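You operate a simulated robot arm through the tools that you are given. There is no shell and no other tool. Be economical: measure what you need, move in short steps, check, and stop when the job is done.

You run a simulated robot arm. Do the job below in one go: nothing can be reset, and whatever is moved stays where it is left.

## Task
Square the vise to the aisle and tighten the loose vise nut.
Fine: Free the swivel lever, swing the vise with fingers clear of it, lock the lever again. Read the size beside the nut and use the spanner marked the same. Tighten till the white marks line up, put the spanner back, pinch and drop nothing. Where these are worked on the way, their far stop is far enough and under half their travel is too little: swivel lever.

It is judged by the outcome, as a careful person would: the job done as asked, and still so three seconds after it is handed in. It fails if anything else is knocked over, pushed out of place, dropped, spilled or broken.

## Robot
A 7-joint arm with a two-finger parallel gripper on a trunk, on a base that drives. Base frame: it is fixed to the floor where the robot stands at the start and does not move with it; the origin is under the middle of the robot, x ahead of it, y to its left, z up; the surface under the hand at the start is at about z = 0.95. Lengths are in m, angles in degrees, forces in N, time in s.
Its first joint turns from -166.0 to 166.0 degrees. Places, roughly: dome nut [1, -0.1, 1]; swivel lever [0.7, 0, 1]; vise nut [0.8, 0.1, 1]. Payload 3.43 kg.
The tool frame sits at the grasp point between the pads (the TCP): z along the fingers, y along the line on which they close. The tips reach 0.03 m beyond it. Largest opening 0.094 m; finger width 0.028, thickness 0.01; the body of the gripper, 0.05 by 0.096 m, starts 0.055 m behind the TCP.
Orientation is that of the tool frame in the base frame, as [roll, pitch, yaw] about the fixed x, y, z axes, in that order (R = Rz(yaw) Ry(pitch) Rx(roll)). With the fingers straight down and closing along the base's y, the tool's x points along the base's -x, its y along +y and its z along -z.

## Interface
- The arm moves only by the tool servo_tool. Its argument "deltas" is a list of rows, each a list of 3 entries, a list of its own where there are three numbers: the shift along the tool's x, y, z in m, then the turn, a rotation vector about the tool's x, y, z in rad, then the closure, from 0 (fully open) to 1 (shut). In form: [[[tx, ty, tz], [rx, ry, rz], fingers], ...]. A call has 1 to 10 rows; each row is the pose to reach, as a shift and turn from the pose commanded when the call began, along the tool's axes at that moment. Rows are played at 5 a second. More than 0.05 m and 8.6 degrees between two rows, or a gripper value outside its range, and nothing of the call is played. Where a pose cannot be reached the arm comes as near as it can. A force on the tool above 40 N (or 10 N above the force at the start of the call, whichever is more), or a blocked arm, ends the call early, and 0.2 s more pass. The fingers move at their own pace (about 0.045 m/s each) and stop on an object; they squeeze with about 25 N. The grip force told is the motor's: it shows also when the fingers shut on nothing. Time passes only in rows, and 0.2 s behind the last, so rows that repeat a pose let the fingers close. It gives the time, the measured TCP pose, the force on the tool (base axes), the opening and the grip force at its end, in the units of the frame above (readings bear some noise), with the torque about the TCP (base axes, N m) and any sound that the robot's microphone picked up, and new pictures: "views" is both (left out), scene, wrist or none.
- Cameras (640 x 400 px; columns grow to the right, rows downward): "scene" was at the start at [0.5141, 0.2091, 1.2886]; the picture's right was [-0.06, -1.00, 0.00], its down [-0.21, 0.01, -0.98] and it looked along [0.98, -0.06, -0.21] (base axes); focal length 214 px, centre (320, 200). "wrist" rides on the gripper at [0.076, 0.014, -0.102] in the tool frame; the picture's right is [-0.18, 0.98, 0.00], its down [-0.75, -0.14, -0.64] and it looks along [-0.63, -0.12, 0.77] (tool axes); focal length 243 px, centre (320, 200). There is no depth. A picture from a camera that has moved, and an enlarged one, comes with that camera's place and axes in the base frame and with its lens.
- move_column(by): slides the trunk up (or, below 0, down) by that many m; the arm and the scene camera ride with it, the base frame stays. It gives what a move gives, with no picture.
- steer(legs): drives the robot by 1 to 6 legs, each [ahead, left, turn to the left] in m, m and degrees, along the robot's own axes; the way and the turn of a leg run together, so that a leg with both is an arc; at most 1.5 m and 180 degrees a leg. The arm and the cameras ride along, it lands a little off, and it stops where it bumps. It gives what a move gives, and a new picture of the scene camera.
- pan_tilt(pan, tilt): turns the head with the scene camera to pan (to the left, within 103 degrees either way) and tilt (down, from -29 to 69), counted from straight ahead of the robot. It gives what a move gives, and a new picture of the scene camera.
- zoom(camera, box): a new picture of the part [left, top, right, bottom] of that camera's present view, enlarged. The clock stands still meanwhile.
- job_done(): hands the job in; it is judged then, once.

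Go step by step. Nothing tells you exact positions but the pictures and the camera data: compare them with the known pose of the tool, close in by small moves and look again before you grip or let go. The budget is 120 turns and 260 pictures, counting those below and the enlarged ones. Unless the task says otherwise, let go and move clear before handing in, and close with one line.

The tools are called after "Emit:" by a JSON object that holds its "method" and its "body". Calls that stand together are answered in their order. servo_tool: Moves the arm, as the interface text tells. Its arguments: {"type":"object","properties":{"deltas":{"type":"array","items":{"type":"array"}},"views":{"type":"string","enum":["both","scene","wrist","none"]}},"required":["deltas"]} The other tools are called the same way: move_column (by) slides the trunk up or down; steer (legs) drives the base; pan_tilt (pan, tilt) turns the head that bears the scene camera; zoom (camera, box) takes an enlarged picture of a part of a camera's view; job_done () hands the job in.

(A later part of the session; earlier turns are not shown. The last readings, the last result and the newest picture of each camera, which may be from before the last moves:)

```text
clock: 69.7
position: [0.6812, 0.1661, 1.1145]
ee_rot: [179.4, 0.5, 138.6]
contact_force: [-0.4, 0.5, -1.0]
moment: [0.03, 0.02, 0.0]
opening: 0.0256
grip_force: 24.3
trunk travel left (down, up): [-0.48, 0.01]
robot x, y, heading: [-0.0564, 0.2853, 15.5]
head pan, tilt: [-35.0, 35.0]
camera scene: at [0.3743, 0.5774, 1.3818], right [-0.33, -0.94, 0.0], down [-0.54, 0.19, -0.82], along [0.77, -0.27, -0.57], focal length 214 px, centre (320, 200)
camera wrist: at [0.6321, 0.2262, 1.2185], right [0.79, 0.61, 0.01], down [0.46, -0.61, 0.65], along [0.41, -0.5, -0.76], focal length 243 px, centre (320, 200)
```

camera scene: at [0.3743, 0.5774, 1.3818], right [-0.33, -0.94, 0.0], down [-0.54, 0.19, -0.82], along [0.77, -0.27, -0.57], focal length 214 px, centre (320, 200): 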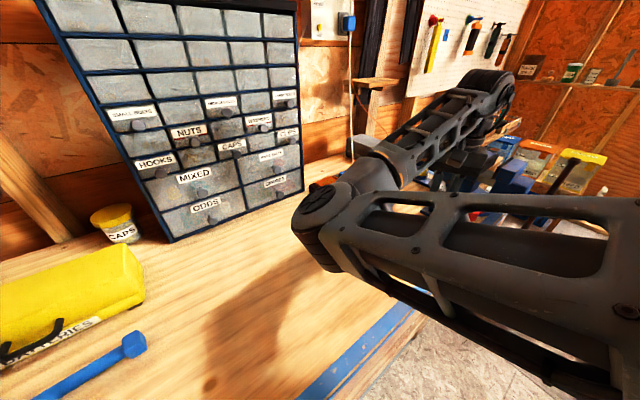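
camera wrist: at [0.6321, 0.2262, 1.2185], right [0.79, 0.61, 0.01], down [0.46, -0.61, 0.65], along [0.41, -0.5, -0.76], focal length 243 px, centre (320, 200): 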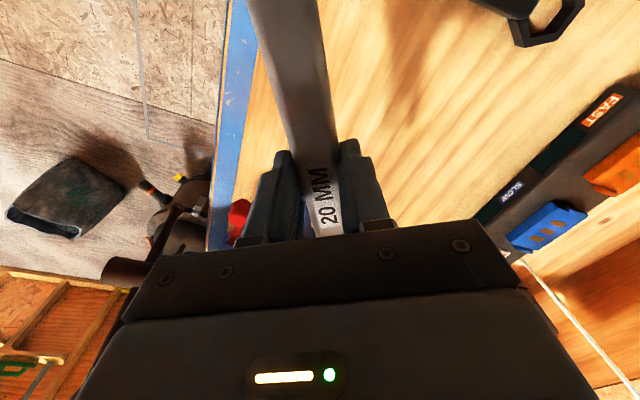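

The forearm hides the nut from the head camera, so I'll set the spanner down on clear bench and regrip it with the ring on the wrist-camera side. That lets me see the ring and nut together.

Emit:
{"method": "servo_tool", "body": {"deltas": [[[0.027, 0.0268, 0], [0, 0, 0.073], 1], [[0.054, 0.0535, 0], [0, 0, 0.146], 1], [[0.081, 0.08, 0], [0, 0, 0.22], 1], [[0.1085, 0.107, 0], [0, 0, 0.293], 1], [[0.1356, 0.134, 0], [0, 0, 0.366], 1], [[0.163, 0.16, 0], [0, 0, 0.44], 1], [[0.19, 0.187, 0], [0, 0, 0.513], 1], [[0.217, 0.214, 0], [0, 0, 0.586], 1], [[0.217, 0.214, 0], [0, 0, 0.586], 1]]}}

```text
clock: 71.9
position: [0.6638, 0.4396, 1.1147]
ee_rot: [179.5, 0.3, 100.6]
contact_force: [-1.0, 0.6, -1.3]
moment: [0.01, 0.02, 0.01]
opening: 0.0254
grip_force: 25.0
trunk travel left (down, up): [-0.48, 0.01]
robot x, y, heading: [-0.0544, 0.2869, 15.7]
head pan, tilt: [-35.0, 35.0]
stopped in row 9: the arm was blocked; the commanded pose is now the measured one
camera scene: at [0.3741, 0.5777, 1.3818], right [-0.33, -0.94, 0.0], down [-0.54, 0.19, -0.82], along [0.77, -0.27, -0.57], focal length 214 px, centre (320, 200)
camera wrist: at [0.6624, 0.5165, 1.2177], right [1.0, 0.0, 0.01], down [-0.01, -0.76, 0.64], along [0.01, -0.64, -0.76], focal length 243 px, centre (320, 200)
```

scene: 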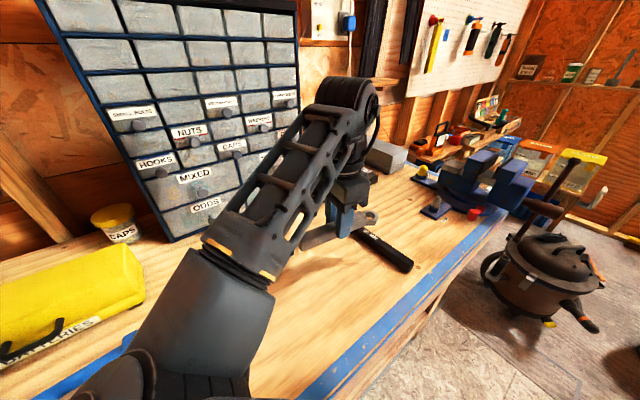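
wrist: 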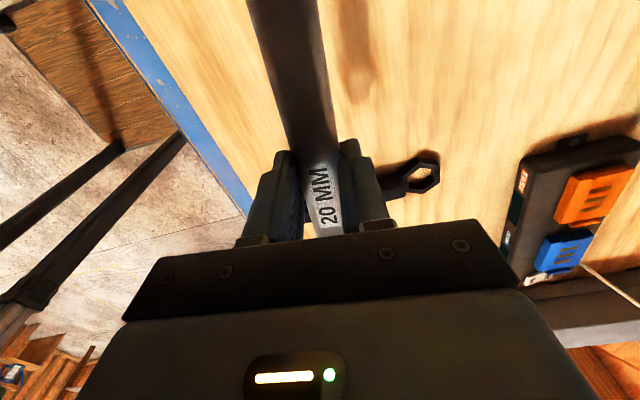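

Emit:
{"method": "zoom", "body": {"camera": "scene", "box": [340, 195, 400, 240]}}

```text
8.89 times, centred on (370, 218) of scene
camera zoom: at [0.3741, 0.5777, 1.3818], right [-0.33, -0.94, 0.0], down [-0.54, 0.19, -0.82], along [0.77, -0.27, -0.57], focal length 1906 px, centre (-124, 44)
```

zoom: 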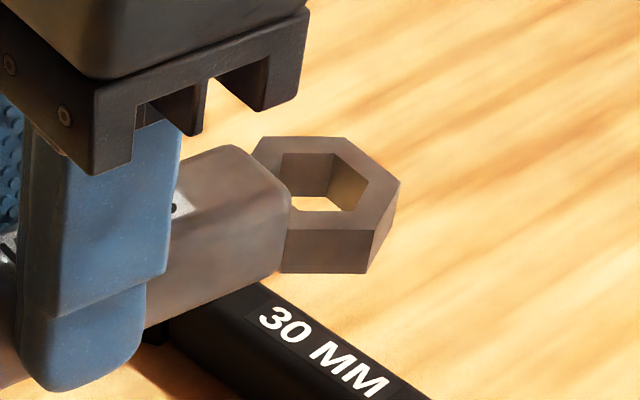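

The ring's flats lie square to the handle, so I need the handle at about 48.6° (mod 60°) to match the nut. Now I'll lay the spanner down here.

Emit:
{"method": "servo_tool", "body": {"deltas": [[[0, 0, 0.04], [0, 0, 0], 1], [[0, 0, 0.08], [0, 0, 0], 1], [[0, 0, 0.11], [0, 0, 0], 1], [[0, 0, 0.122], [0, 0, 0], 1], [[0, 0, 0.127], [0, 0, 0], 1]], "views": "none"}}

Emit:
{"method": "zoom", "body": {"camera": "scene", "box": [300, 180, 420, 270]}}

```text
clock: 73.1
position: [0.6662, 0.4404, 0.9891]
ee_rot: [179.4, 0.3, 100.9]
contact_force: [0.2, -0.3, -0.9]
moment: [-0.01, 0.01, 0.03]
opening: 0.0253
grip_force: 25.1
trunk travel left (down, up): [-0.48, 0.01]
robot x, y, heading: [-0.0569, 0.2846, 15.6]
head pan, tilt: [-35.0, 35.0]
```

```text
4.44 times, centred on (360, 225) of scene
camera zoom: at [0.3741, 0.5777, 1.3818], right [-0.33, -0.94, 0.0], down [-0.54, 0.19, -0.82], along [0.77, -0.27, -0.57], focal length 953 px, centre (142, 89)
```

zoom: 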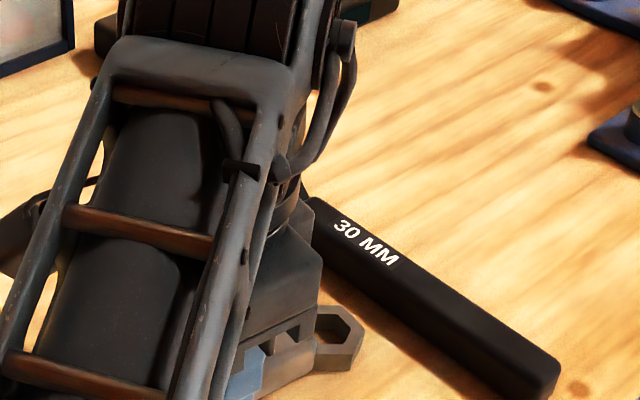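

Emit:
{"method": "servo_tool", "body": {"deltas": [[[0, 0, 0.002], [0, 0, 0], 1], [[0, 0, 0.003], [0, 0, 0], 0.7], [[0, 0, 0.003], [0, 0, 0], 0.4], [[0, 0, 0.003], [0, 0, 0], 0.3], [[0, 0, -0.03], [0, 0, 0], 0.3], [[0, 0, -0.07], [0, 0, 0], 0.3], [[0, 0, -0.11], [0, 0, 0], 0.3]], "views": "none"}}

Emit:
{"method": "servo_tool", "body": {"deltas": [[[0, 0, 0], [0, 0, -0.14], 0.3], [[0, 0, 0], [0, 0, -0.28], 0.3], [[0, 0, 0], [0, 0, -0.42], 0.3], [[0, 0, 0], [0, 0, -0.56], 0.3], [[0, 0, 0], [0, 0, -0.7], 0.3], [[0, 0, 0], [0, 0, -0.84], 0.3], [[0, 0, 0], [0, 0, -0.98], 0.3], [[0, 0, 0], [0, 0, -1.12], 0.3], [[0, 0, 0], [0, 0, -1.26], 0.3], [[0, 0, 0], [0, 0, -1.4], 0.3]], "views": "none"}}

Emit:
{"method": "servo_tool", "body": {"deltas": [[[0, 0, 0], [0, 0, -0.14], 0.3], [[0, 0, 0], [0, 0, -0.28], 0.3], [[0, 0, 0], [0, 0, -0.42], 0.3], [[0, 0, 0], [0, 0, -0.56], 0.3], [[0, 0, 0], [0, 0, -0.7], 0.3], [[0, 0, 0], [0, 0, -0.84], 0.3], [[0, 0, 0], [0, 0, -0.98], 0.3], [[0, 0, 0], [0, 0, -1.12], 0.3], [[0, 0, 0], [0, 0, -1.26], 0.3], [[0, 0, 0], [0, 0, -1.4], 0.3]], "views": "none"}}

```text
clock: 74.7
position: [0.6634, 0.4408, 1.0988]
ee_rot: [179.4, 0.2, 100.8]
contact_force: [-0.5, -0.2, -0.3]
moment: [0.03, 0.02, -0.01]
opening: 0.0657
grip_force: 0.2
trunk travel left (down, up): [-0.48, 0.01]
robot x, y, heading: [-0.0571, 0.2844, 15.5]
head pan, tilt: [-35.0, 35.0]
```

```text
clock: 76.9
position: [0.6629, 0.4416, 1.0987]
ee_rot: [-179.9, 0.6, -178.8]
contact_force: [-1.2, -0.6, 0.3]
moment: [-0.01, 0.0, -0.03]
opening: 0.0659
grip_force: 0.1
trunk travel left (down, up): [-0.48, 0.01]
robot x, y, heading: [-0.0583, 0.2855, 15.8]
head pan, tilt: [-35.0, 35.0]
```

```text
clock: 79.1
position: [0.6634, 0.4405, 1.0987]
ee_rot: [-179.5, 0.1, -98.6]
contact_force: [0.0, -0.9, 1.0]
moment: [-0.01, 0.01, -0.03]
opening: 0.0656
grip_force: 0.0
trunk travel left (down, up): [-0.48, 0.01]
robot x, y, heading: [-0.0553, 0.2842, 15.6]
head pan, tilt: [-35.0, 35.0]
```

Emit:
{"method": "servo_tool", "body": {"deltas": [[[0.009, -0.004, 0], [0, 0, -0.113], 0.3], [[0.018, -0.008, 0], [0, 0, -0.226], 0.3], [[0.027, -0.0121, 0], [0, 0, -0.339], 0.3], [[0.027, -0.0121, 0], [0, 0, -0.339], 0.3]]}}

```text
clock: 80.1
position: [0.6722, 0.411, 1.0993]
ee_rot: [-179.4, -0.2, -79.4]
contact_force: [-0.3, 0.5, -0.1]
moment: [-0.03, 0.02, 0.0]
opening: 0.0656
grip_force: 0.2
trunk travel left (down, up): [-0.48, 0.01]
robot x, y, heading: [-0.052, 0.2875, 15.7]
head pan, tilt: [-35.0, 35.0]
camera scene: at [0.3741, 0.5776, 1.3818], right [-0.33, -0.94, 0.0], down [-0.54, 0.19, -0.82], along [0.77, -0.27, -0.57], focal length 214 px, centre (320, 200)
camera wrist: at [0.6707, 0.333, 1.2029], right [-1.0, 0.0, -0.01], down [-0.01, 0.77, 0.64], along [0.01, 0.64, -0.77], focal length 243 px, centre (320, 200)
```

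scene: 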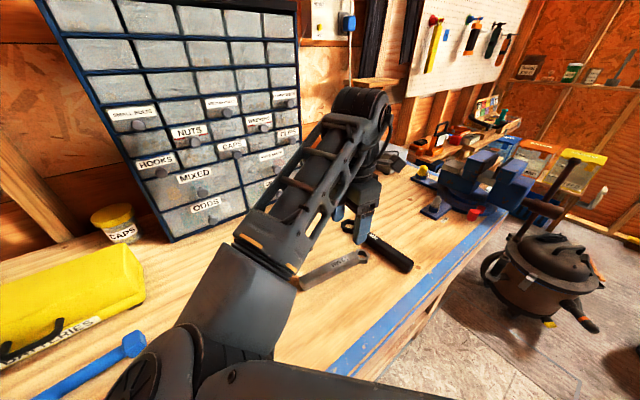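
wrist: 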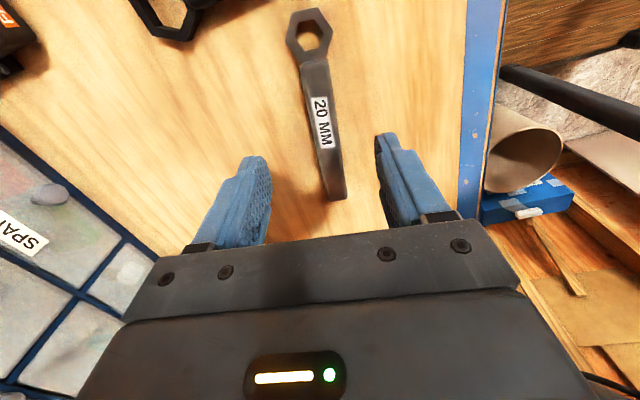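

The view onto the ring is good. I'll descend and grip the handle close to the ring.

Emit:
{"method": "servo_tool", "body": {"deltas": [[[0, 0, 0.04], [0, 0, 0.02], 0.3], [[0, 0, 0.08], [0, 0, 0.02], 0.3], [[0, 0, 0.1], [0, 0, 0.02], 0.3], [[0, 0, 0.113], [0, 0, 0.02], 0.3], [[0, 0, 0.113], [0, 0, 0.02], 0.8], [[0, 0, 0.113], [0, 0, 0.02], 1], [[0, 0, 0.113], [0, 0, 0.02], 1], [[0, 0, 0.113], [0, 0, 0.02], 1]], "views": "none"}}

Emit:
{"method": "servo_tool", "body": {"deltas": [[[0, 0, -0.01], [0, 0, 0], 1], [[0, 0, -0.04], [0, 0, 0], 1], [[0, 0, -0.08], [0, 0, 0], 1], [[0, 0, -0.12], [0, 0, 0], 1]], "views": "wrist"}}

```text
clock: 81.9
position: [0.672, 0.4116, 0.9864]
ee_rot: [-179.5, -0.3, -80.5]
contact_force: [0.1, 0.2, 1.2]
moment: [0.03, 0.02, 0.04]
opening: 0.0255
grip_force: 25.0
trunk travel left (down, up): [-0.48, 0.01]
robot x, y, heading: [-0.0577, 0.2844, 15.4]
head pan, tilt: [-35.0, 35.0]
```

```text
clock: 82.9
position: [0.6704, 0.4114, 1.1059]
ee_rot: [-179.5, -0.2, -80.6]
contact_force: [0.3, 0.5, -1.5]
moment: [-0.03, 0.0, 0.02]
opening: 0.0257
grip_force: 25.1
trunk travel left (down, up): [-0.48, 0.01]
robot x, y, heading: [-0.056, 0.2844, 15.7]
head pan, tilt: [-35.0, 35.0]
camera wrist: at [0.6686, 0.3338, 1.2093], right [-1.0, 0.02, -0.01], down [0.01, 0.77, 0.64], along [0.02, 0.64, -0.77], focal length 243 px, centre (320, 200)
```

wrist: 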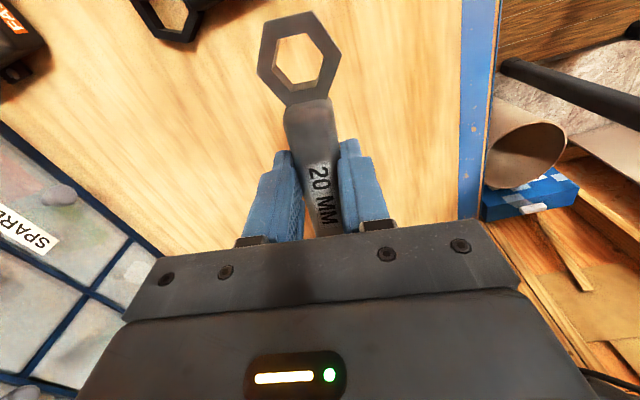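

The ring sits at about 56 mm ahead of the grasp point and is visible. Now I'll carry it over the nut with the handle at about 48°.

Emit:
{"method": "servo_tool", "body": {"deltas": [[[0.0367, -0.0091, 0], [0, 0, 0.0986], 1], [[0.0735, -0.0183, 0], [0, 0, 0.197], 1], [[0.11, -0.0274, 0], [0, 0, 0.296], 1], [[0.147, -0.0366, 0], [0, 0, 0.394], 1], [[0.1837, -0.0457, 0], [0, 0, 0.493], 1], [[0.22, -0.0549, 0], [0, 0, 0.591], 1], [[0.257, -0.064, 0], [0, 0, 0.69], 1], [[0.294, -0.0732, 0], [0, 0, 0.789], 1], [[0.3306, -0.0823, 0], [0, 0, 0.887], 1], [[0.3306, -0.0823, 0], [0, 0, 0.887], 1]]}}

Emit:
{"method": "zoom", "body": {"camera": "wrist", "box": [200, 0, 440, 150]}}

```text
clock: 85.1
position: [0.8052, 0.0977, 1.104]
ee_rot: [-179.5, 0.4, -131.4]
contact_force: [0.0, -0.6, -1.2]
moment: [-0.02, 0.0, -0.01]
opening: 0.0254
grip_force: 25.2
trunk travel left (down, up): [-0.48, 0.01]
robot x, y, heading: [-0.0565, 0.286, 15.8]
head pan, tilt: [-35.0, 35.0]
camera scene: at [0.3742, 0.5773, 1.3818], right [-0.33, -0.94, 0.0], down [-0.54, 0.19, -0.82], along [0.77, -0.27, -0.57], focal length 214 px, centre (320, 200)
camera wrist: at [0.743, 0.0497, 1.209], right [-0.62, 0.79, -0.01], down [0.6, 0.47, 0.65], along [0.51, 0.39, -0.76], focal length 243 px, centre (320, 200)
```

scene: 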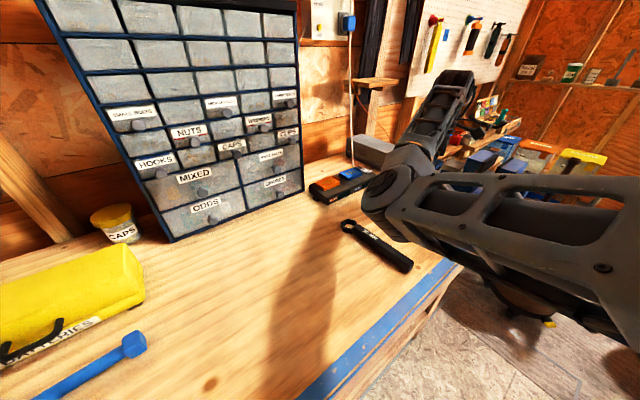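
wrist: 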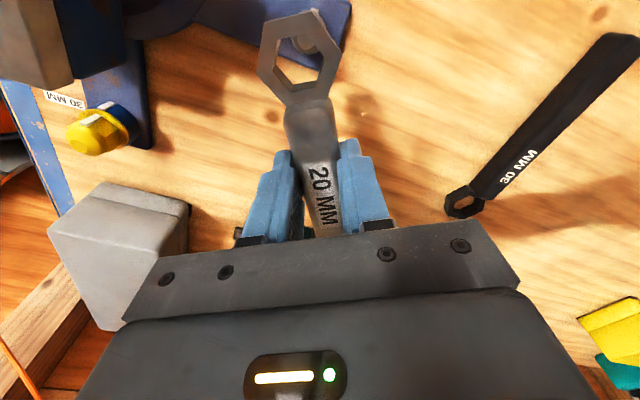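

```text
2.67 times, centred on (320, 75) of wrist
camera zoom: at [0.743, 0.0497, 1.209], right [-0.62, 0.79, -0.01], down [0.6, 0.47, 0.65], along [0.51, 0.39, -0.76], focal length 647 px, centre (320, 533)
```

zoom: 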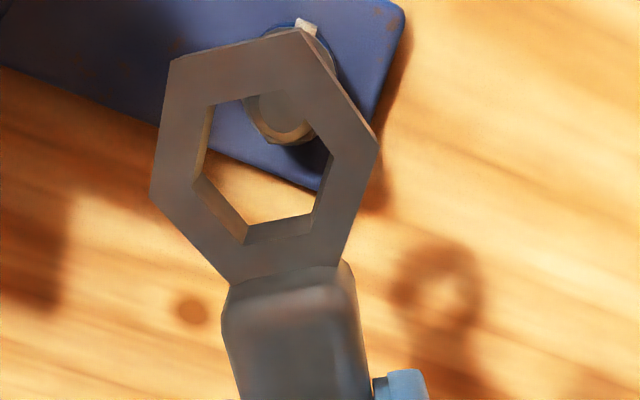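

Emit:
{"method": "servo_tool", "body": {"deltas": [[[0.0006, -0.0019, 0.02], [0, 0, 0], 1], [[0.0006, -0.0019, 0.037], [0, 0, 0], 1], [[0.0006, -0.0019, 0.037], [0, 0, 0], 1]], "views": "none"}}

Emit:
{"method": "zoom", "body": {"camera": "wrist", "box": [220, 0, 380, 110]}}

```text
clock: 85.9
position: [0.806, 0.0956, 1.0699]
ee_rot: [-179.4, 0.5, -131.3]
contact_force: [0.3, 0.2, -1.5]
moment: [-0.03, 0.04, 0.01]
opening: 0.0254
grip_force: 25.1
trunk travel left (down, up): [-0.48, 0.01]
robot x, y, heading: [-0.0551, 0.2871, 15.5]
head pan, tilt: [-35.0, 35.0]
```

```text
3.64 times, centred on (300, 55) of wrist
camera zoom: at [0.7447, 0.0472, 1.1717], right [-0.62, 0.79, -0.01], down [0.6, 0.47, 0.65], along [0.51, 0.39, -0.76], focal length 882 px, centre (393, 727)
```

zoom: 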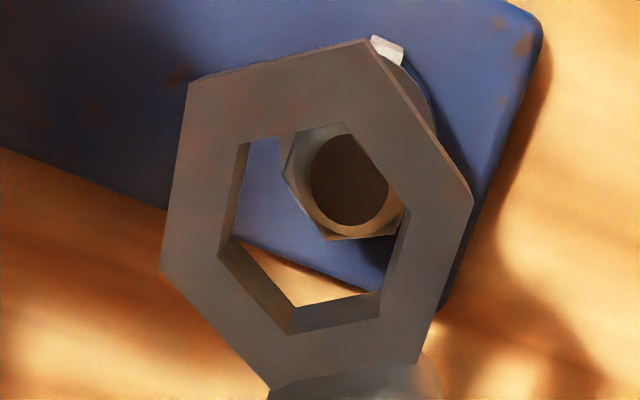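

Emit:
{"method": "servo_tool", "body": {"deltas": [[[0.0003, -0.0022, 0.004], [0, 0, 0.08], 1], [[0.0003, -0.0022, 0.008], [0, 0, 0.08], 1], [[0.0003, -0.0022, 0.008], [0, 0, 0.08], 1]], "views": "none"}}

Emit:
{"method": "zoom", "body": {"camera": "wrist", "box": [220, 0, 380, 110]}}

```text
clock: 86.7
position: [0.8081, 0.0956, 1.0618]
ee_rot: [-179.5, 0.4, -135.8]
contact_force: [0.1, 0.7, -2.2]
moment: [-0.03, 0.02, 0.01]
opening: 0.0253
grip_force: 25.1
trunk travel left (down, up): [-0.48, 0.01]
robot x, y, heading: [-0.0583, 0.2827, 15.6]
head pan, tilt: [-35.0, 35.0]
```

```text
3.64 times, centred on (300, 55) of wrist
camera zoom: at [0.7433, 0.0517, 1.1647], right [-0.55, 0.83, -0.01], down [0.63, 0.42, 0.65], along [0.54, 0.35, -0.76], focal length 882 px, centre (393, 727)
```

zoom: 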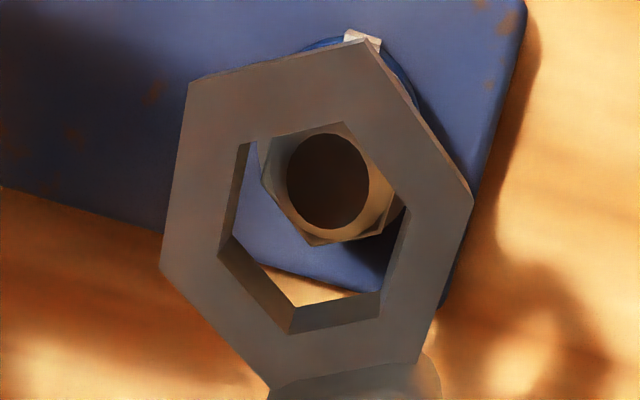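

Emit:
{"method": "servo_tool", "body": {"deltas": [[[0.001, -0.0018, 0.004], [0, 0, 0.04], 1], [[0.001, -0.0018, 0.009], [0, 0, 0.04], 1], [[0.001, -0.0018, 0.014], [0, 0, 0.04], 1], [[0.001, -0.0018, 0.014], [0, 0, 0.04], 1]], "views": "none"}}

Emit:
{"method": "zoom", "body": {"camera": "wrist", "box": [220, 0, 380, 110]}}

```text
clock: 87.7
position: [0.81, 0.0937, 1.0486]
ee_rot: [-179.5, 0.4, -138.2]
contact_force: [-1.3, -1.4, -0.8]
moment: [-0.11, 0.1, 0.02]
opening: 0.0254
grip_force: 24.7
trunk travel left (down, up): [-0.48, 0.01]
robot x, y, heading: [-0.0594, 0.2888, 15.7]
head pan, tilt: [-35.0, 35.0]
```

```text
3.64 times, centred on (300, 55) of wrist
camera zoom: at [0.7434, 0.0534, 1.1506], right [-0.52, 0.86, -0.01], down [0.65, 0.4, 0.65], along [0.56, 0.33, -0.76], focal length 882 px, centre (393, 727)
```

zoom: 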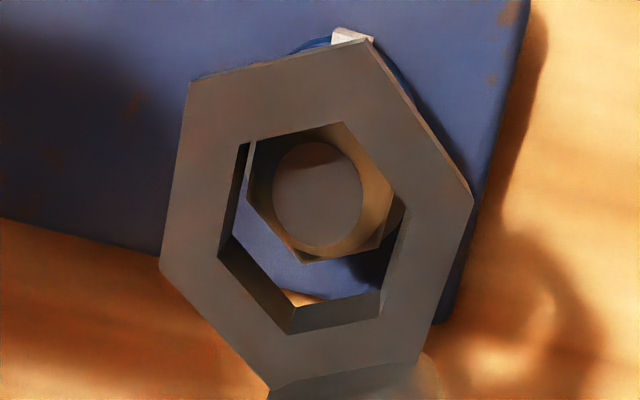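

Emit:
{"method": "servo_tool", "body": {"deltas": [[[0.0016, 0.0003, 0], [0, 0, 0], 1], [[0.0016, 0.0003, 0.004], [0, 0, 0], 1], [[0.0016, 0.0003, 0.008], [0, 0, 0], 1], [[0.0016, 0.0003, 0.011], [0, 0, 0], 1], [[0.0016, 0.0003, 0.011], [0, 0, 0], 1]], "views": "none"}}

Emit:
{"method": "zoom", "body": {"camera": "wrist", "box": [220, 0, 380, 110]}}

```text
clock: 88.9
position: [0.8095, 0.0935, 1.0377]
ee_rot: [-179.5, 0.5, -138.3]
contact_force: [-9.0, -5.9, 7.5]
moment: [-0.68, 0.77, -0.08]
opening: 0.0258
grip_force: 25.1
trunk travel left (down, up): [-0.48, 0.01]
robot x, y, heading: [-0.0563, 0.2861, 15.7]
head pan, tilt: [-35.0, 35.0]
```

```text
3.64 times, centred on (300, 55) of wrist
camera zoom: at [0.7425, 0.0528, 1.1401], right [-0.52, 0.86, -0.01], down [0.65, 0.4, 0.65], along [0.56, 0.33, -0.76], focal length 882 px, centre (393, 727)
```

zoom: 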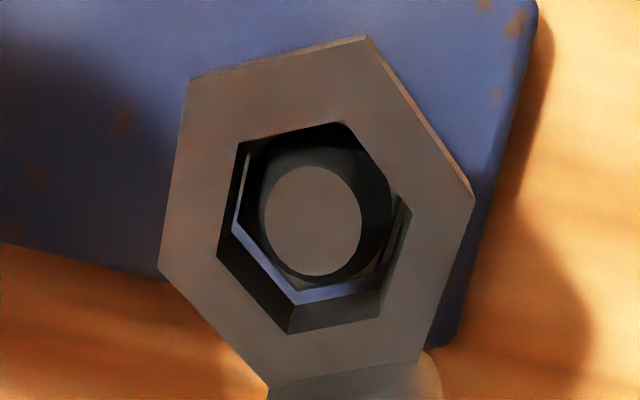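

Emit:
{"method": "servo_tool", "body": {"deltas": [[[0.001, 0, -0.002], [0, 0, 0], 1], [[0.002, 0, 0], [0, 0, 0], 1], [[0.002, 0, 0.004], [0, 0, 0], 1], [[0.002, 0, 0.008], [0, 0, 0], 1], [[0.002, 0, 0.01], [0, 0, 0], 1]], "views": "none"}}

Emit:
{"method": "zoom", "body": {"camera": "wrist", "box": [220, 0, 380, 110]}}

```text
clock: 90.1
position: [0.8075, 0.0909, 1.0266]
ee_rot: [-179.6, 0.4, -138.2]
contact_force: [-0.2, 1.1, -1.5]
moment: [0.05, 0.02, -0.08]
opening: 0.0255
grip_force: 25.1
trunk travel left (down, up): [-0.48, 0.01]
robot x, y, heading: [-0.0576, 0.2891, 15.6]
head pan, tilt: [-35.0, 35.0]
```

```text
3.64 times, centred on (300, 55) of wrist
camera zoom: at [0.7409, 0.0511, 1.1302], right [-0.52, 0.86, -0.01], down [0.65, 0.4, 0.65], along [0.56, 0.33, -0.76], focal length 882 px, centre (393, 727)
```

zoom: 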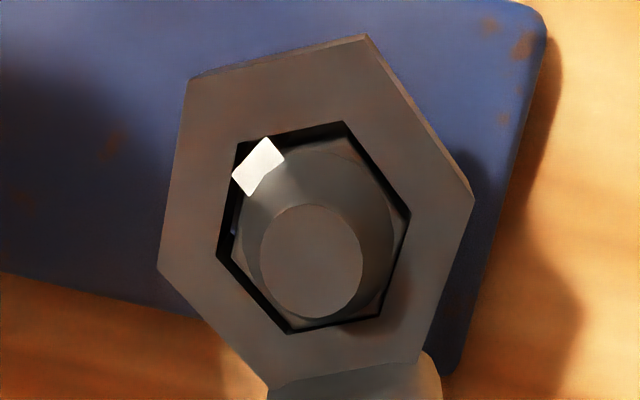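

The ring is seated on the nut with the hexes matching, and the nut's white mark shows through at about 260°, against the base mark at about 197°. Now I'll turn clockwise about the nut's axis.

Emit:
{"method": "servo_tool", "body": {"deltas": [[[0.0003, -0.0056, 0], [0, 0, 0.1], 1], [[0.0011, -0.011, 0], [0, 0, 0.2], 1], [[0.0025, -0.0164, 0], [0, 0, 0.3], 1], [[0.0044, -0.0217, 0], [0, 0, 0.4], 1], [[0.0068, -0.0267, 0], [0, 0, 0.5], 1]]}}

Emit:
{"method": "zoom", "body": {"camera": "wrist", "box": [220, 0, 380, 110]}}

```text
clock: 91.3
position: [0.8211, 0.0674, 1.0269]
ee_rot: [-179.8, 0.6, -166.8]
contact_force: [6.1, 8.3, -3.4]
moment: [0.23, -0.25, -0.29]
opening: 0.0254
grip_force: 24.9
trunk travel left (down, up): [-0.48, 0.01]
robot x, y, heading: [-0.0593, 0.2884, 15.8]
head pan, tilt: [-35.0, 35.0]
camera scene: at [0.3744, 0.5779, 1.3816], right [-0.33, -0.94, 0.0], down [-0.54, 0.19, -0.82], along [0.77, -0.27, -0.57], focal length 214 px, centre (320, 200)
camera wrist: at [0.742, 0.0643, 1.1302], right [-0.04, 1.0, 0.0], down [0.76, 0.04, 0.65], along [0.65, 0.03, -0.76], focal length 243 px, centre (320, 200)
```

scene: 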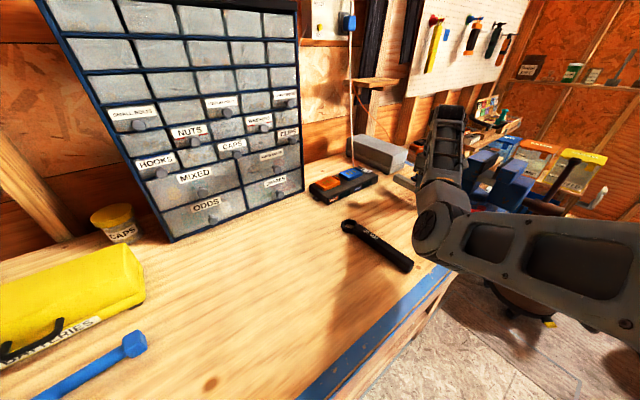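
wrist: 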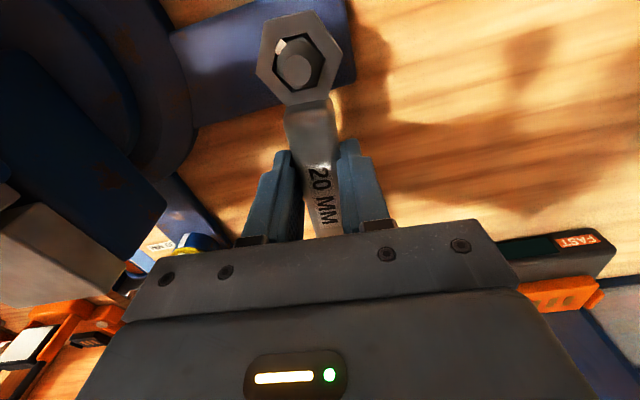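

```text
3.64 times, centred on (300, 55) of wrist
camera zoom: at [0.742, 0.0643, 1.1302], right [-0.04, 1.0, 0.0], down [0.76, 0.04, 0.65], along [0.65, 0.03, -0.76], focal length 882 px, centre (393, 727)
```

zoom: 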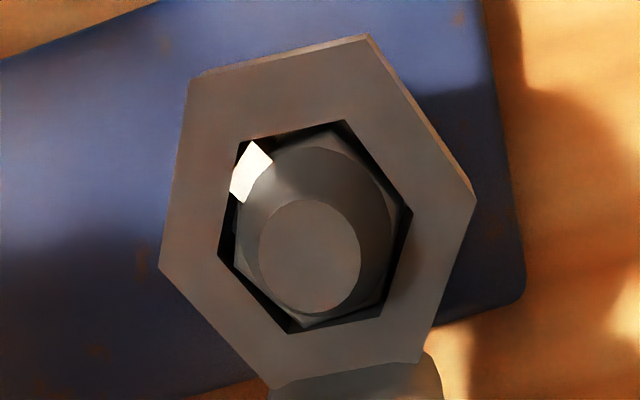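

Emit:
{"method": "servo_tool", "body": {"deltas": [[[0.0008, -0.0059, 0], [0, 0, 0.1], 1], [[0.002, -0.0116, 0], [0, 0, 0.2], 1], [[0.0036, -0.0171, 0], [0, 0, 0.3], 1], [[0.0055, -0.0224, 0], [0, 0, 0.4], 1], [[0.0066, -0.0246, 0], [0, 0, 0.45], 1]]}}

Emit:
{"method": "zoom", "body": {"camera": "wrist", "box": [220, 0, 380, 110]}}

```text
clock: 92.5
position: [0.8199, 0.0429, 1.0263]
ee_rot: [180.0, 0.6, 167.3]
contact_force: [12.4, 23.2, 3.0]
moment: [0.76, -0.06, -0.91]
opening: 0.0259
grip_force: 24.6
trunk travel left (down, up): [-0.48, 0.01]
robot x, y, heading: [-0.0563, 0.2869, 15.6]
head pan, tilt: [-35.0, 35.0]
camera scene: at [0.3743, 0.5785, 1.3816], right [-0.33, -0.94, 0.0], down [-0.54, 0.19, -0.82], along [0.77, -0.27, -0.57], focal length 214 px, centre (320, 200)
camera wrist: at [0.7484, 0.0729, 1.1293], right [0.39, 0.92, 0.0], down [0.7, -0.3, 0.65], along [0.6, -0.25, -0.76], focal length 243 px, centre (320, 200)
```

scene: 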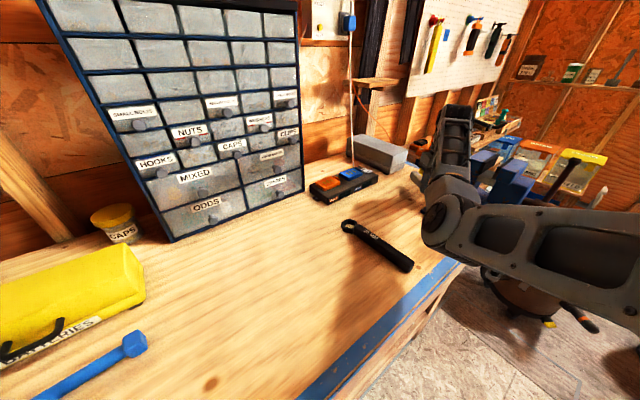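
wrist: 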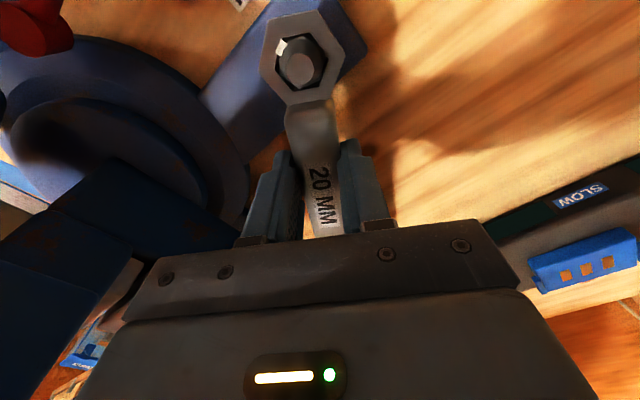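

```text
3.64 times, centred on (300, 55) of wrist
camera zoom: at [0.7484, 0.0729, 1.1293], right [0.39, 0.92, 0.0], down [0.7, -0.3, 0.65], along [0.6, -0.25, -0.76], focal length 882 px, centre (393, 727)
```

zoom: 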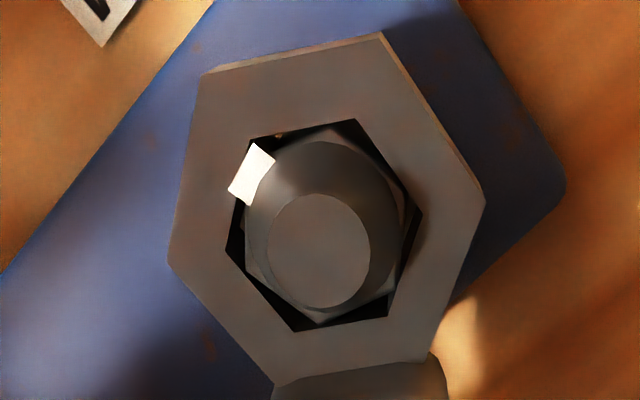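

Resistance is building, and the nut mark is about 14° short of the base mark. I continue in small steps.

Emit:
{"method": "servo_tool", "body": {"deltas": [[[0.0002, -0.0033, 0], [0, 0, 0.06], 1], [[0.0006, -0.0067, 0], [0, 0, 0.12], 1], [[0.001, -0.01, 0], [0, 0, 0.18], 1]], "views": "none"}}

Emit:
{"method": "zoom", "body": {"camera": "wrist", "box": [220, 0, 380, 110]}}

```text
clock: 93.3
position: [0.8158, 0.0326, 1.0268]
ee_rot: [179.8, 0.6, 157.1]
contact_force: [13.8, 25.1, -1.9]
moment: [0.67, -0.39, -0.9]
opening: 0.026
grip_force: 25.2
trunk travel left (down, up): [-0.48, 0.01]
robot x, y, heading: [-0.055, 0.2885, 15.6]
head pan, tilt: [-35.0, 35.0]
```

```text
3.64 times, centred on (300, 55) of wrist
camera zoom: at [0.7516, 0.0755, 1.1289], right [0.55, 0.83, 0.0], down [0.63, -0.42, 0.65], along [0.54, -0.36, -0.76], focal length 882 px, centre (393, 727)
```

zoom: 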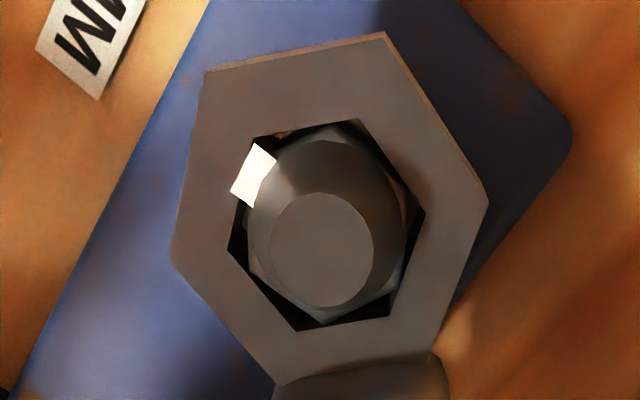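

Emit:
{"method": "servo_tool", "body": {"deltas": [[[0.0002, -0.0025, 0], [0, 0, 0.045], 1], [[0.0004, -0.005, 0], [0, 0, 0.09], 1]], "views": "none"}}

Emit:
{"method": "zoom", "body": {"camera": "wrist", "box": [220, 0, 380, 110]}}

```text
clock: 93.9
position: [0.8147, 0.0285, 1.027]
ee_rot: [179.6, 0.6, 152.0]
contact_force: [11.6, 28.3, -2.5]
moment: [0.75, -0.35, -0.81]
opening: 0.026
grip_force: 25.3
trunk travel left (down, up): [-0.48, 0.01]
robot x, y, heading: [-0.0543, 0.2854, 15.6]
head pan, tilt: [-35.0, 35.0]
```

```text
3.64 times, centred on (300, 55) of wrist
camera zoom: at [0.7535, 0.0765, 1.1289], right [0.62, 0.78, 0.01], down [0.59, -0.48, 0.65], along [0.51, -0.4, -0.76], focal length 882 px, centre (393, 727)
```

zoom: 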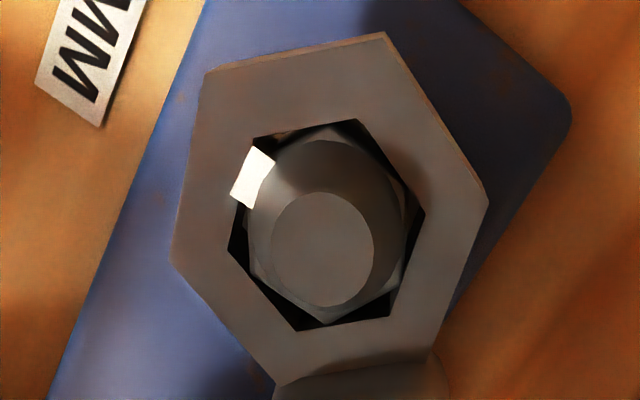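

The marks should be nearly aligned. I'll ease off the load, lift the ring off and look at both marks from above.

Emit:
{"method": "servo_tool", "body": {"deltas": [[[0, 0.0022, 0], [0, 0, -0.045], 1], [[0, 0.0022, -0.015], [0, 0, -0.045], 1], [[0, 0.0022, -0.04], [0, 0, -0.045], 1], [[0, 0.0022, -0.08], [0, 0, -0.045], 1], [[0, 0.0022, -0.12], [0, 0, -0.045], 1], [[0.01, -0.02, -0.135], [0, 0, -0.045], 1], [[0.0245, -0.055, -0.135], [0, 0, -0.045], 1], [[0.0245, -0.055, -0.135], [0, 0, -0.045], 1]], "views": "wrist"}}

Emit:
{"method": "zoom", "body": {"camera": "wrist", "box": [320, 0, 440, 90]}}

```text
clock: 94.6
position: [0.8146, 0.0316, 1.0433]
ee_rot: [179.7, 0.0, 154.7]
contact_force: [9.7, 5.3, -6.4]
moment: [0.25, -0.22, -0.13]
opening: 0.0256
grip_force: 24.9
trunk travel left (down, up): [-0.48, 0.01]
robot x, y, heading: [-0.059, 0.2845, 15.6]
head pan, tilt: [-35.0, 35.0]
stopped in row 3: the force on the tool passed its limit at 45 N (the readings are from after the stop); the commanded pose is now the measured one
camera wrist: at [0.751, 0.0771, 1.1469], right [0.59, 0.81, 0.01], down [0.62, -0.45, 0.64], along [0.52, -0.37, -0.77], focal length 243 px, centre (320, 200)
```

wrist: 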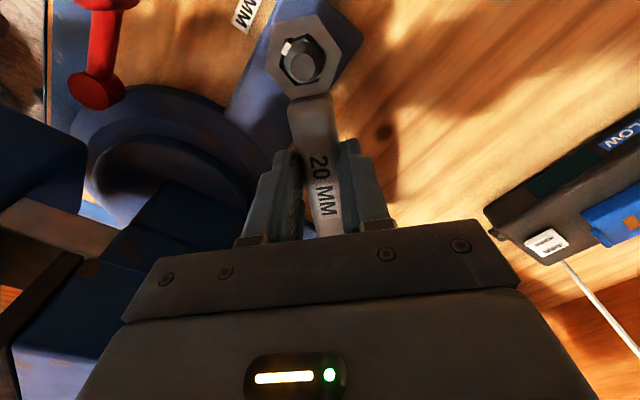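

```text
4.44 times, centred on (380, 45) of wrist
camera zoom: at [0.751, 0.0771, 1.1469], right [0.59, 0.81, 0.01], down [0.62, -0.45, 0.64], along [0.52, -0.37, -0.77], focal length 1078 px, centre (53, 889)
```

zoom: 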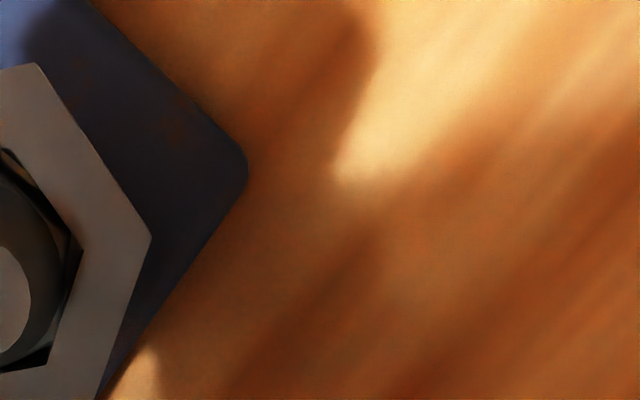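

Emit:
{"method": "servo_tool", "body": {"deltas": [[[-0.001, 0.002, 0], [0, 0, 0], 1], [[-0.0015, 0.003, 0], [0, 0, 0], 1]], "views": "none"}}

Emit:
{"method": "zoom", "body": {"camera": "wrist", "box": [220, 0, 380, 110]}}

```text
clock: 95.2
position: [0.8139, 0.0337, 1.0434]
ee_rot: [179.7, 0.0, 154.4]
contact_force: [-2.2, -1.8, -8.6]
moment: [-0.05, 0.09, 0.48]
opening: 0.0255
grip_force: 24.5
trunk travel left (down, up): [-0.48, 0.01]
robot x, y, heading: [-0.0571, 0.2862, 15.4]
head pan, tilt: [-35.0, 35.0]
```

```text
3.64 times, centred on (300, 55) of wrist
camera zoom: at [0.7518, 0.0783, 1.1472], right [0.59, 0.81, 0.0], down [0.62, -0.45, 0.64], along [0.52, -0.38, -0.77], focal length 882 px, centre (393, 727)
```

zoom: 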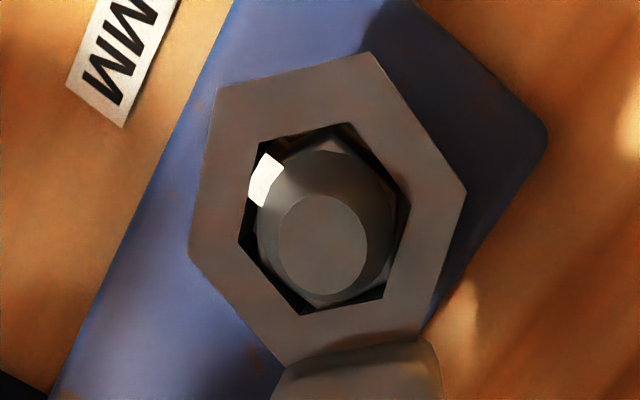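

The spanner stayed on the nut and the handle slid in the grip. I'll slide back down, regrip, and free it with a slight back-rotation before lifting.

Emit:
{"method": "servo_tool", "body": {"deltas": [[[0, 0, 0], [0, 0, 0], 0.66], [[0, 0, 0.008], [0, 0, 0], 0.66], [[0, 0, 0.017], [0, 0, 0], 0.66], [[0, 0, 0.017], [0, 0, 0], 0.9], [[0, 0, 0.017], [0, 0, 0], 1], [[0, 0, 0.017], [0, 0, 0], 1]], "views": "wrist"}}

Emit:
{"method": "zoom", "body": {"camera": "wrist", "box": [220, 0, 380, 110]}}

```text
clock: 96.1
position: [0.8178, 0.0343, 1.0363]
ee_rot: [179.7, 1.0, 154.7]
contact_force: [10.6, 4.5, 9.4]
moment: [0.24, -0.23, -0.26]
opening: 0.0139
grip_force: 3.8
trunk travel left (down, up): [-0.48, 0.01]
robot x, y, heading: [-0.0523, 0.283, 15.7]
head pan, tilt: [-35.0, 35.0]
stopped in row 4: the force on the tool passed its limit at 42 N (the readings are from after the stop); the commanded pose is now the measured one
camera wrist: at [0.7544, 0.0794, 1.1382], right [0.59, 0.81, 0.01], down [0.61, -0.45, 0.65], along [0.53, -0.38, -0.76], focal length 243 px, centre (320, 200)
```

wrist: 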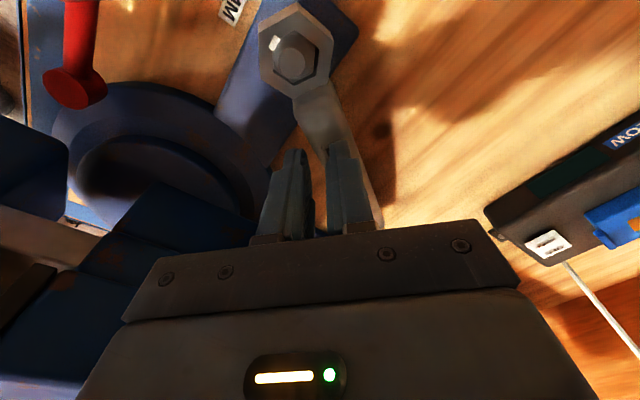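

```text
3.64 times, centred on (300, 55) of wrist
camera zoom: at [0.7544, 0.0794, 1.1382], right [0.59, 0.81, 0.01], down [0.61, -0.45, 0.65], along [0.53, -0.38, -0.76], focal length 882 px, centre (393, 727)
```

zoom: 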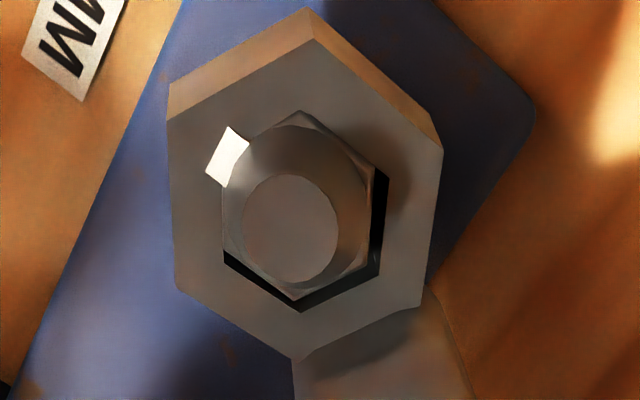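

The handle slipped out and tipped down, still hanging on the nut. I'll raise the hand, open it and look before regripping.

Emit:
{"method": "servo_tool", "body": {"deltas": [[[0, 0, -0.015], [0, 0, 0], 0.8], [[0, 0, -0.04], [0, 0, 0], 0.6], [[0, 0, -0.07], [0, 0, 0], 0.4], [[0, 0, -0.09], [0, 0, 0], 0.3], [[0, 0, -0.09], [0, 0, 0], 0.3]], "views": "wrist"}}

Emit:
{"method": "zoom", "body": {"camera": "wrist", "box": [220, 0, 460, 160]}}

```text
clock: 97.3
position: [0.8177, 0.0345, 1.1231]
ee_rot: [179.5, 0.6, 154.5]
contact_force: [0.1, 0.4, 0.1]
moment: [0.02, 0.0, 0.02]
opening: 0.0656
grip_force: 0.0
trunk travel left (down, up): [-0.48, 0.01]
robot x, y, heading: [-0.055, 0.2879, 15.7]
head pan, tilt: [-35.0, 35.0]
camera wrist: at [0.7532, 0.0786, 1.2261], right [0.59, 0.81, 0.01], down [0.61, -0.45, 0.65], along [0.53, -0.38, -0.76], focal length 243 px, centre (320, 200)
```

wrist: 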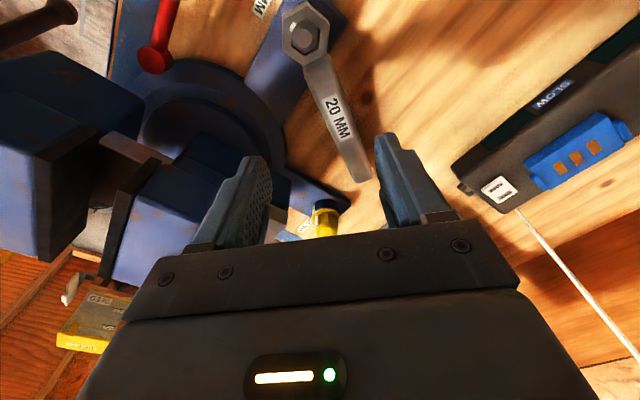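

```text
2.50 times, centred on (340, 80) of wrist
camera zoom: at [0.7532, 0.0786, 1.2261], right [0.59, 0.81, 0.01], down [0.61, -0.45, 0.65], along [0.53, -0.38, -0.76], focal length 606 px, centre (270, 500)
```

zoom: 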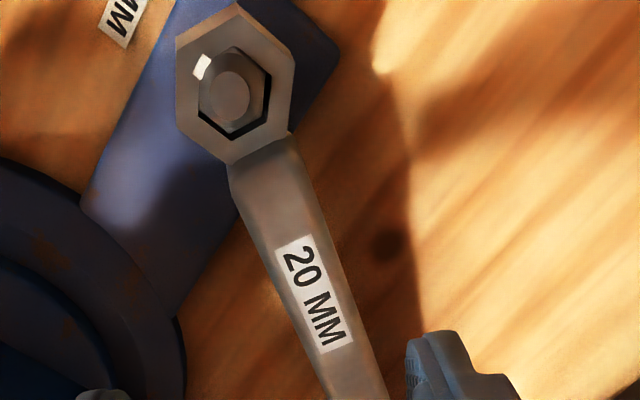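

Both ends of the spanner are supported, ring on the nut and handle end on the bench. I'll align the hand with the tilted handle and regrip it.

Emit:
{"method": "servo_tool", "body": {"deltas": [[[-0.005, 0.004, 0.005], [0, 0.06, -0.07], 0.3], [[-0.0195, 0.0126, 0.02], [0, 0.15, -0.15], 0.3], [[-0.0195, 0.0126, 0.042], [0, 0.23, -0.21], 0.3], [[-0.0195, 0.0126, 0.062], [0, 0.23, -0.21], 0.3], [[-0.0195, 0.0126, 0.062], [0, 0.23, -0.21], 0.3]], "views": "wrist"}}

```text
clock: 98.5
position: [0.8404, 0.0361, 1.0612]
ee_rot: [178.4, -12.4, 166.7]
contact_force: [0.7, 0.6, -0.8]
moment: [-0.02, -0.01, 0.02]
opening: 0.0658
grip_force: 0.0
trunk travel left (down, up): [-0.48, 0.01]
robot x, y, heading: [-0.0567, 0.2834, 15.6]
head pan, tilt: [-35.0, 35.0]
camera wrist: at [0.7921, 0.0581, 1.1794], right [0.41, 0.91, -0.01], down [0.81, -0.35, 0.46], along [0.42, -0.2, -0.89], focal length 243 px, centre (320, 200)
```

wrist: 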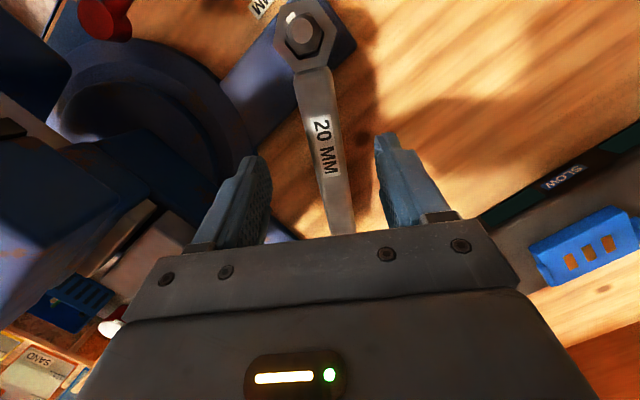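

Emit:
{"method": "servo_tool", "body": {"deltas": [[[0, 0, 0.02], [0, 0, 0], 0.3], [[0, 0, 0.04], [0, 0, 0], 0.3], [[0, 0, 0.05], [0, 0, 0], 0.3], [[0, 0, 0.05], [0, 0, 0], 0.7], [[0, 0, 0.05], [0, 0, 0], 0.9], [[0, 0, 0.05], [0, 0, 0], 1], [[0, 0, 0.05], [0, 0, 0], 1]], "views": "wrist"}}

Emit:
{"method": "zoom", "body": {"camera": "wrist", "box": [220, 0, 380, 110]}}

```text
clock: 100.1
position: [0.8306, 0.0391, 1.0143]
ee_rot: [178.3, -12.3, 166.9]
contact_force: [5.4, 9.5, 4.3]
moment: [0.16, 0.0, -0.46]
opening: 0.0256
grip_force: 25.5
trunk travel left (down, up): [-0.48, 0.01]
robot x, y, heading: [-0.0569, 0.2867, 15.6]
head pan, tilt: [-35.0, 35.0]
camera wrist: at [0.7819, 0.0619, 1.1316], right [0.4, 0.91, -0.01], down [0.81, -0.35, 0.46], along [0.42, -0.2, -0.89], focal length 243 px, centre (320, 200)
```

wrist: 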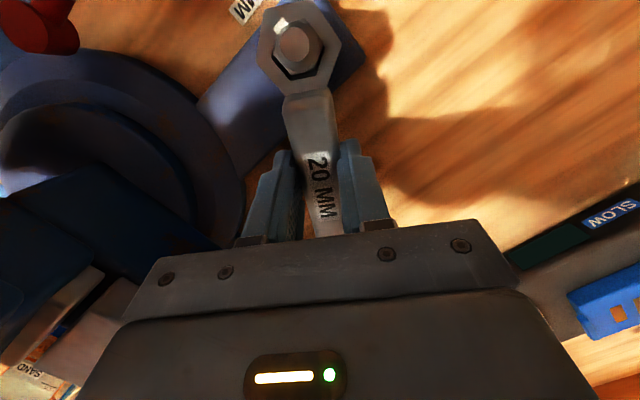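

```text
3.64 times, centred on (300, 55) of wrist
camera zoom: at [0.7819, 0.0619, 1.1316], right [0.4, 0.91, -0.01], down [0.81, -0.35, 0.46], along [0.42, -0.2, -0.89], focal length 882 px, centre (393, 727)
```

zoom: 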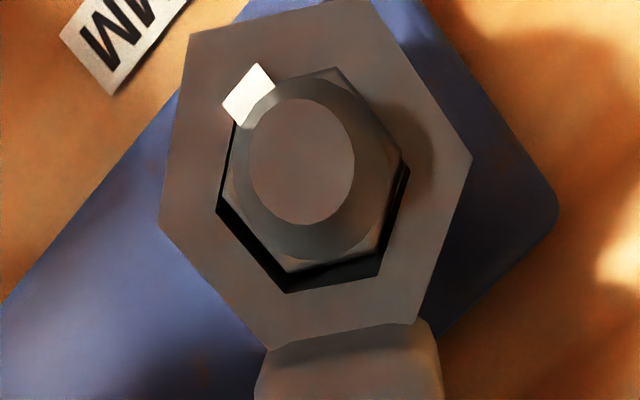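

Emit:
{"method": "servo_tool", "body": {"deltas": [[[0.0024, 0, -0.0038], [0, -0.07, 0], 1], [[0.005, 0, -0.0077], [0, -0.14, 0], 1], [[0.0076, 0, -0.0117], [0, -0.215, 0], 1]], "views": "none"}}

Emit:
{"method": "zoom", "body": {"camera": "wrist", "box": [220, 0, 380, 110]}}

```text
clock: 100.9
position: [0.8242, 0.0412, 1.0253]
ee_rot: [178.4, -0.1, 166.4]
contact_force: [-3.4, 5.0, -1.9]
moment: [0.12, 0.06, -0.21]
opening: 0.0255
grip_force: 25.0
trunk travel left (down, up): [-0.48, 0.01]
robot x, y, heading: [-0.0583, 0.2883, 15.6]
head pan, tilt: [-35.0, 35.0]
```

```text
3.64 times, centred on (300, 55) of wrist
camera zoom: at [0.7534, 0.0686, 1.1288], right [0.41, 0.91, 0.03], down [0.7, -0.33, 0.64], along [0.59, -0.24, -0.77], focal length 882 px, centre (393, 727)
```

zoom: 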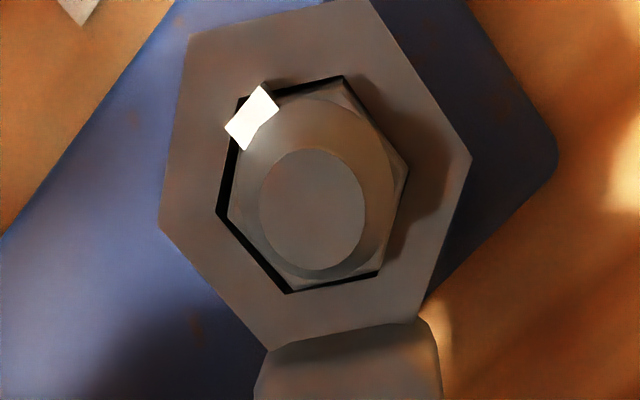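

Emit:
{"method": "servo_tool", "body": {"deltas": [[[0.0005, 0.001, 0], [0, 0, 0], 1], [[0.0005, 0.001, -0.004], [0, 0, 0], 1], [[0.0005, 0.001, -0.008], [0, 0, 0], 1], [[0.0005, 0.001, -0.012], [0, 0, 0], 1]], "views": "none"}}

Emit:
{"method": "zoom", "body": {"camera": "wrist", "box": [220, 0, 380, 110]}}

```text
clock: 101.9
position: [0.8243, 0.0409, 1.0383]
ee_rot: [178.3, 0.0, 166.3]
contact_force: [0.0, 0.2, -1.0]
moment: [0.01, -0.01, 0.01]
opening: 0.0254
grip_force: 24.9
trunk travel left (down, up): [-0.48, 0.01]
robot x, y, heading: [-0.059, 0.2887, 15.4]
head pan, tilt: [-35.0, 35.0]
```

```text
3.64 times, centred on (300, 55) of wrist
camera zoom: at [0.7538, 0.0695, 1.1416], right [0.41, 0.91, 0.03], down [0.7, -0.33, 0.64], along [0.59, -0.24, -0.77], focal length 882 px, centre (393, 727)
```

zoom: 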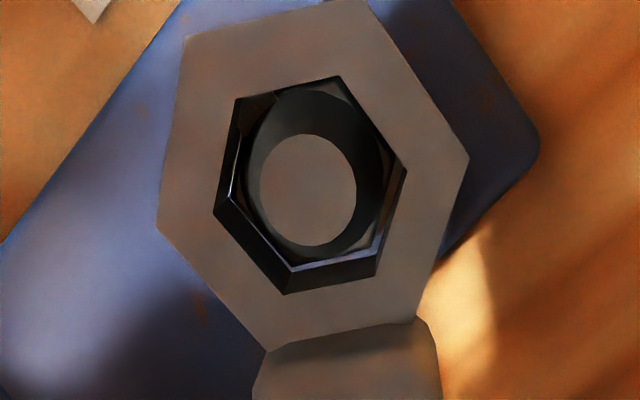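

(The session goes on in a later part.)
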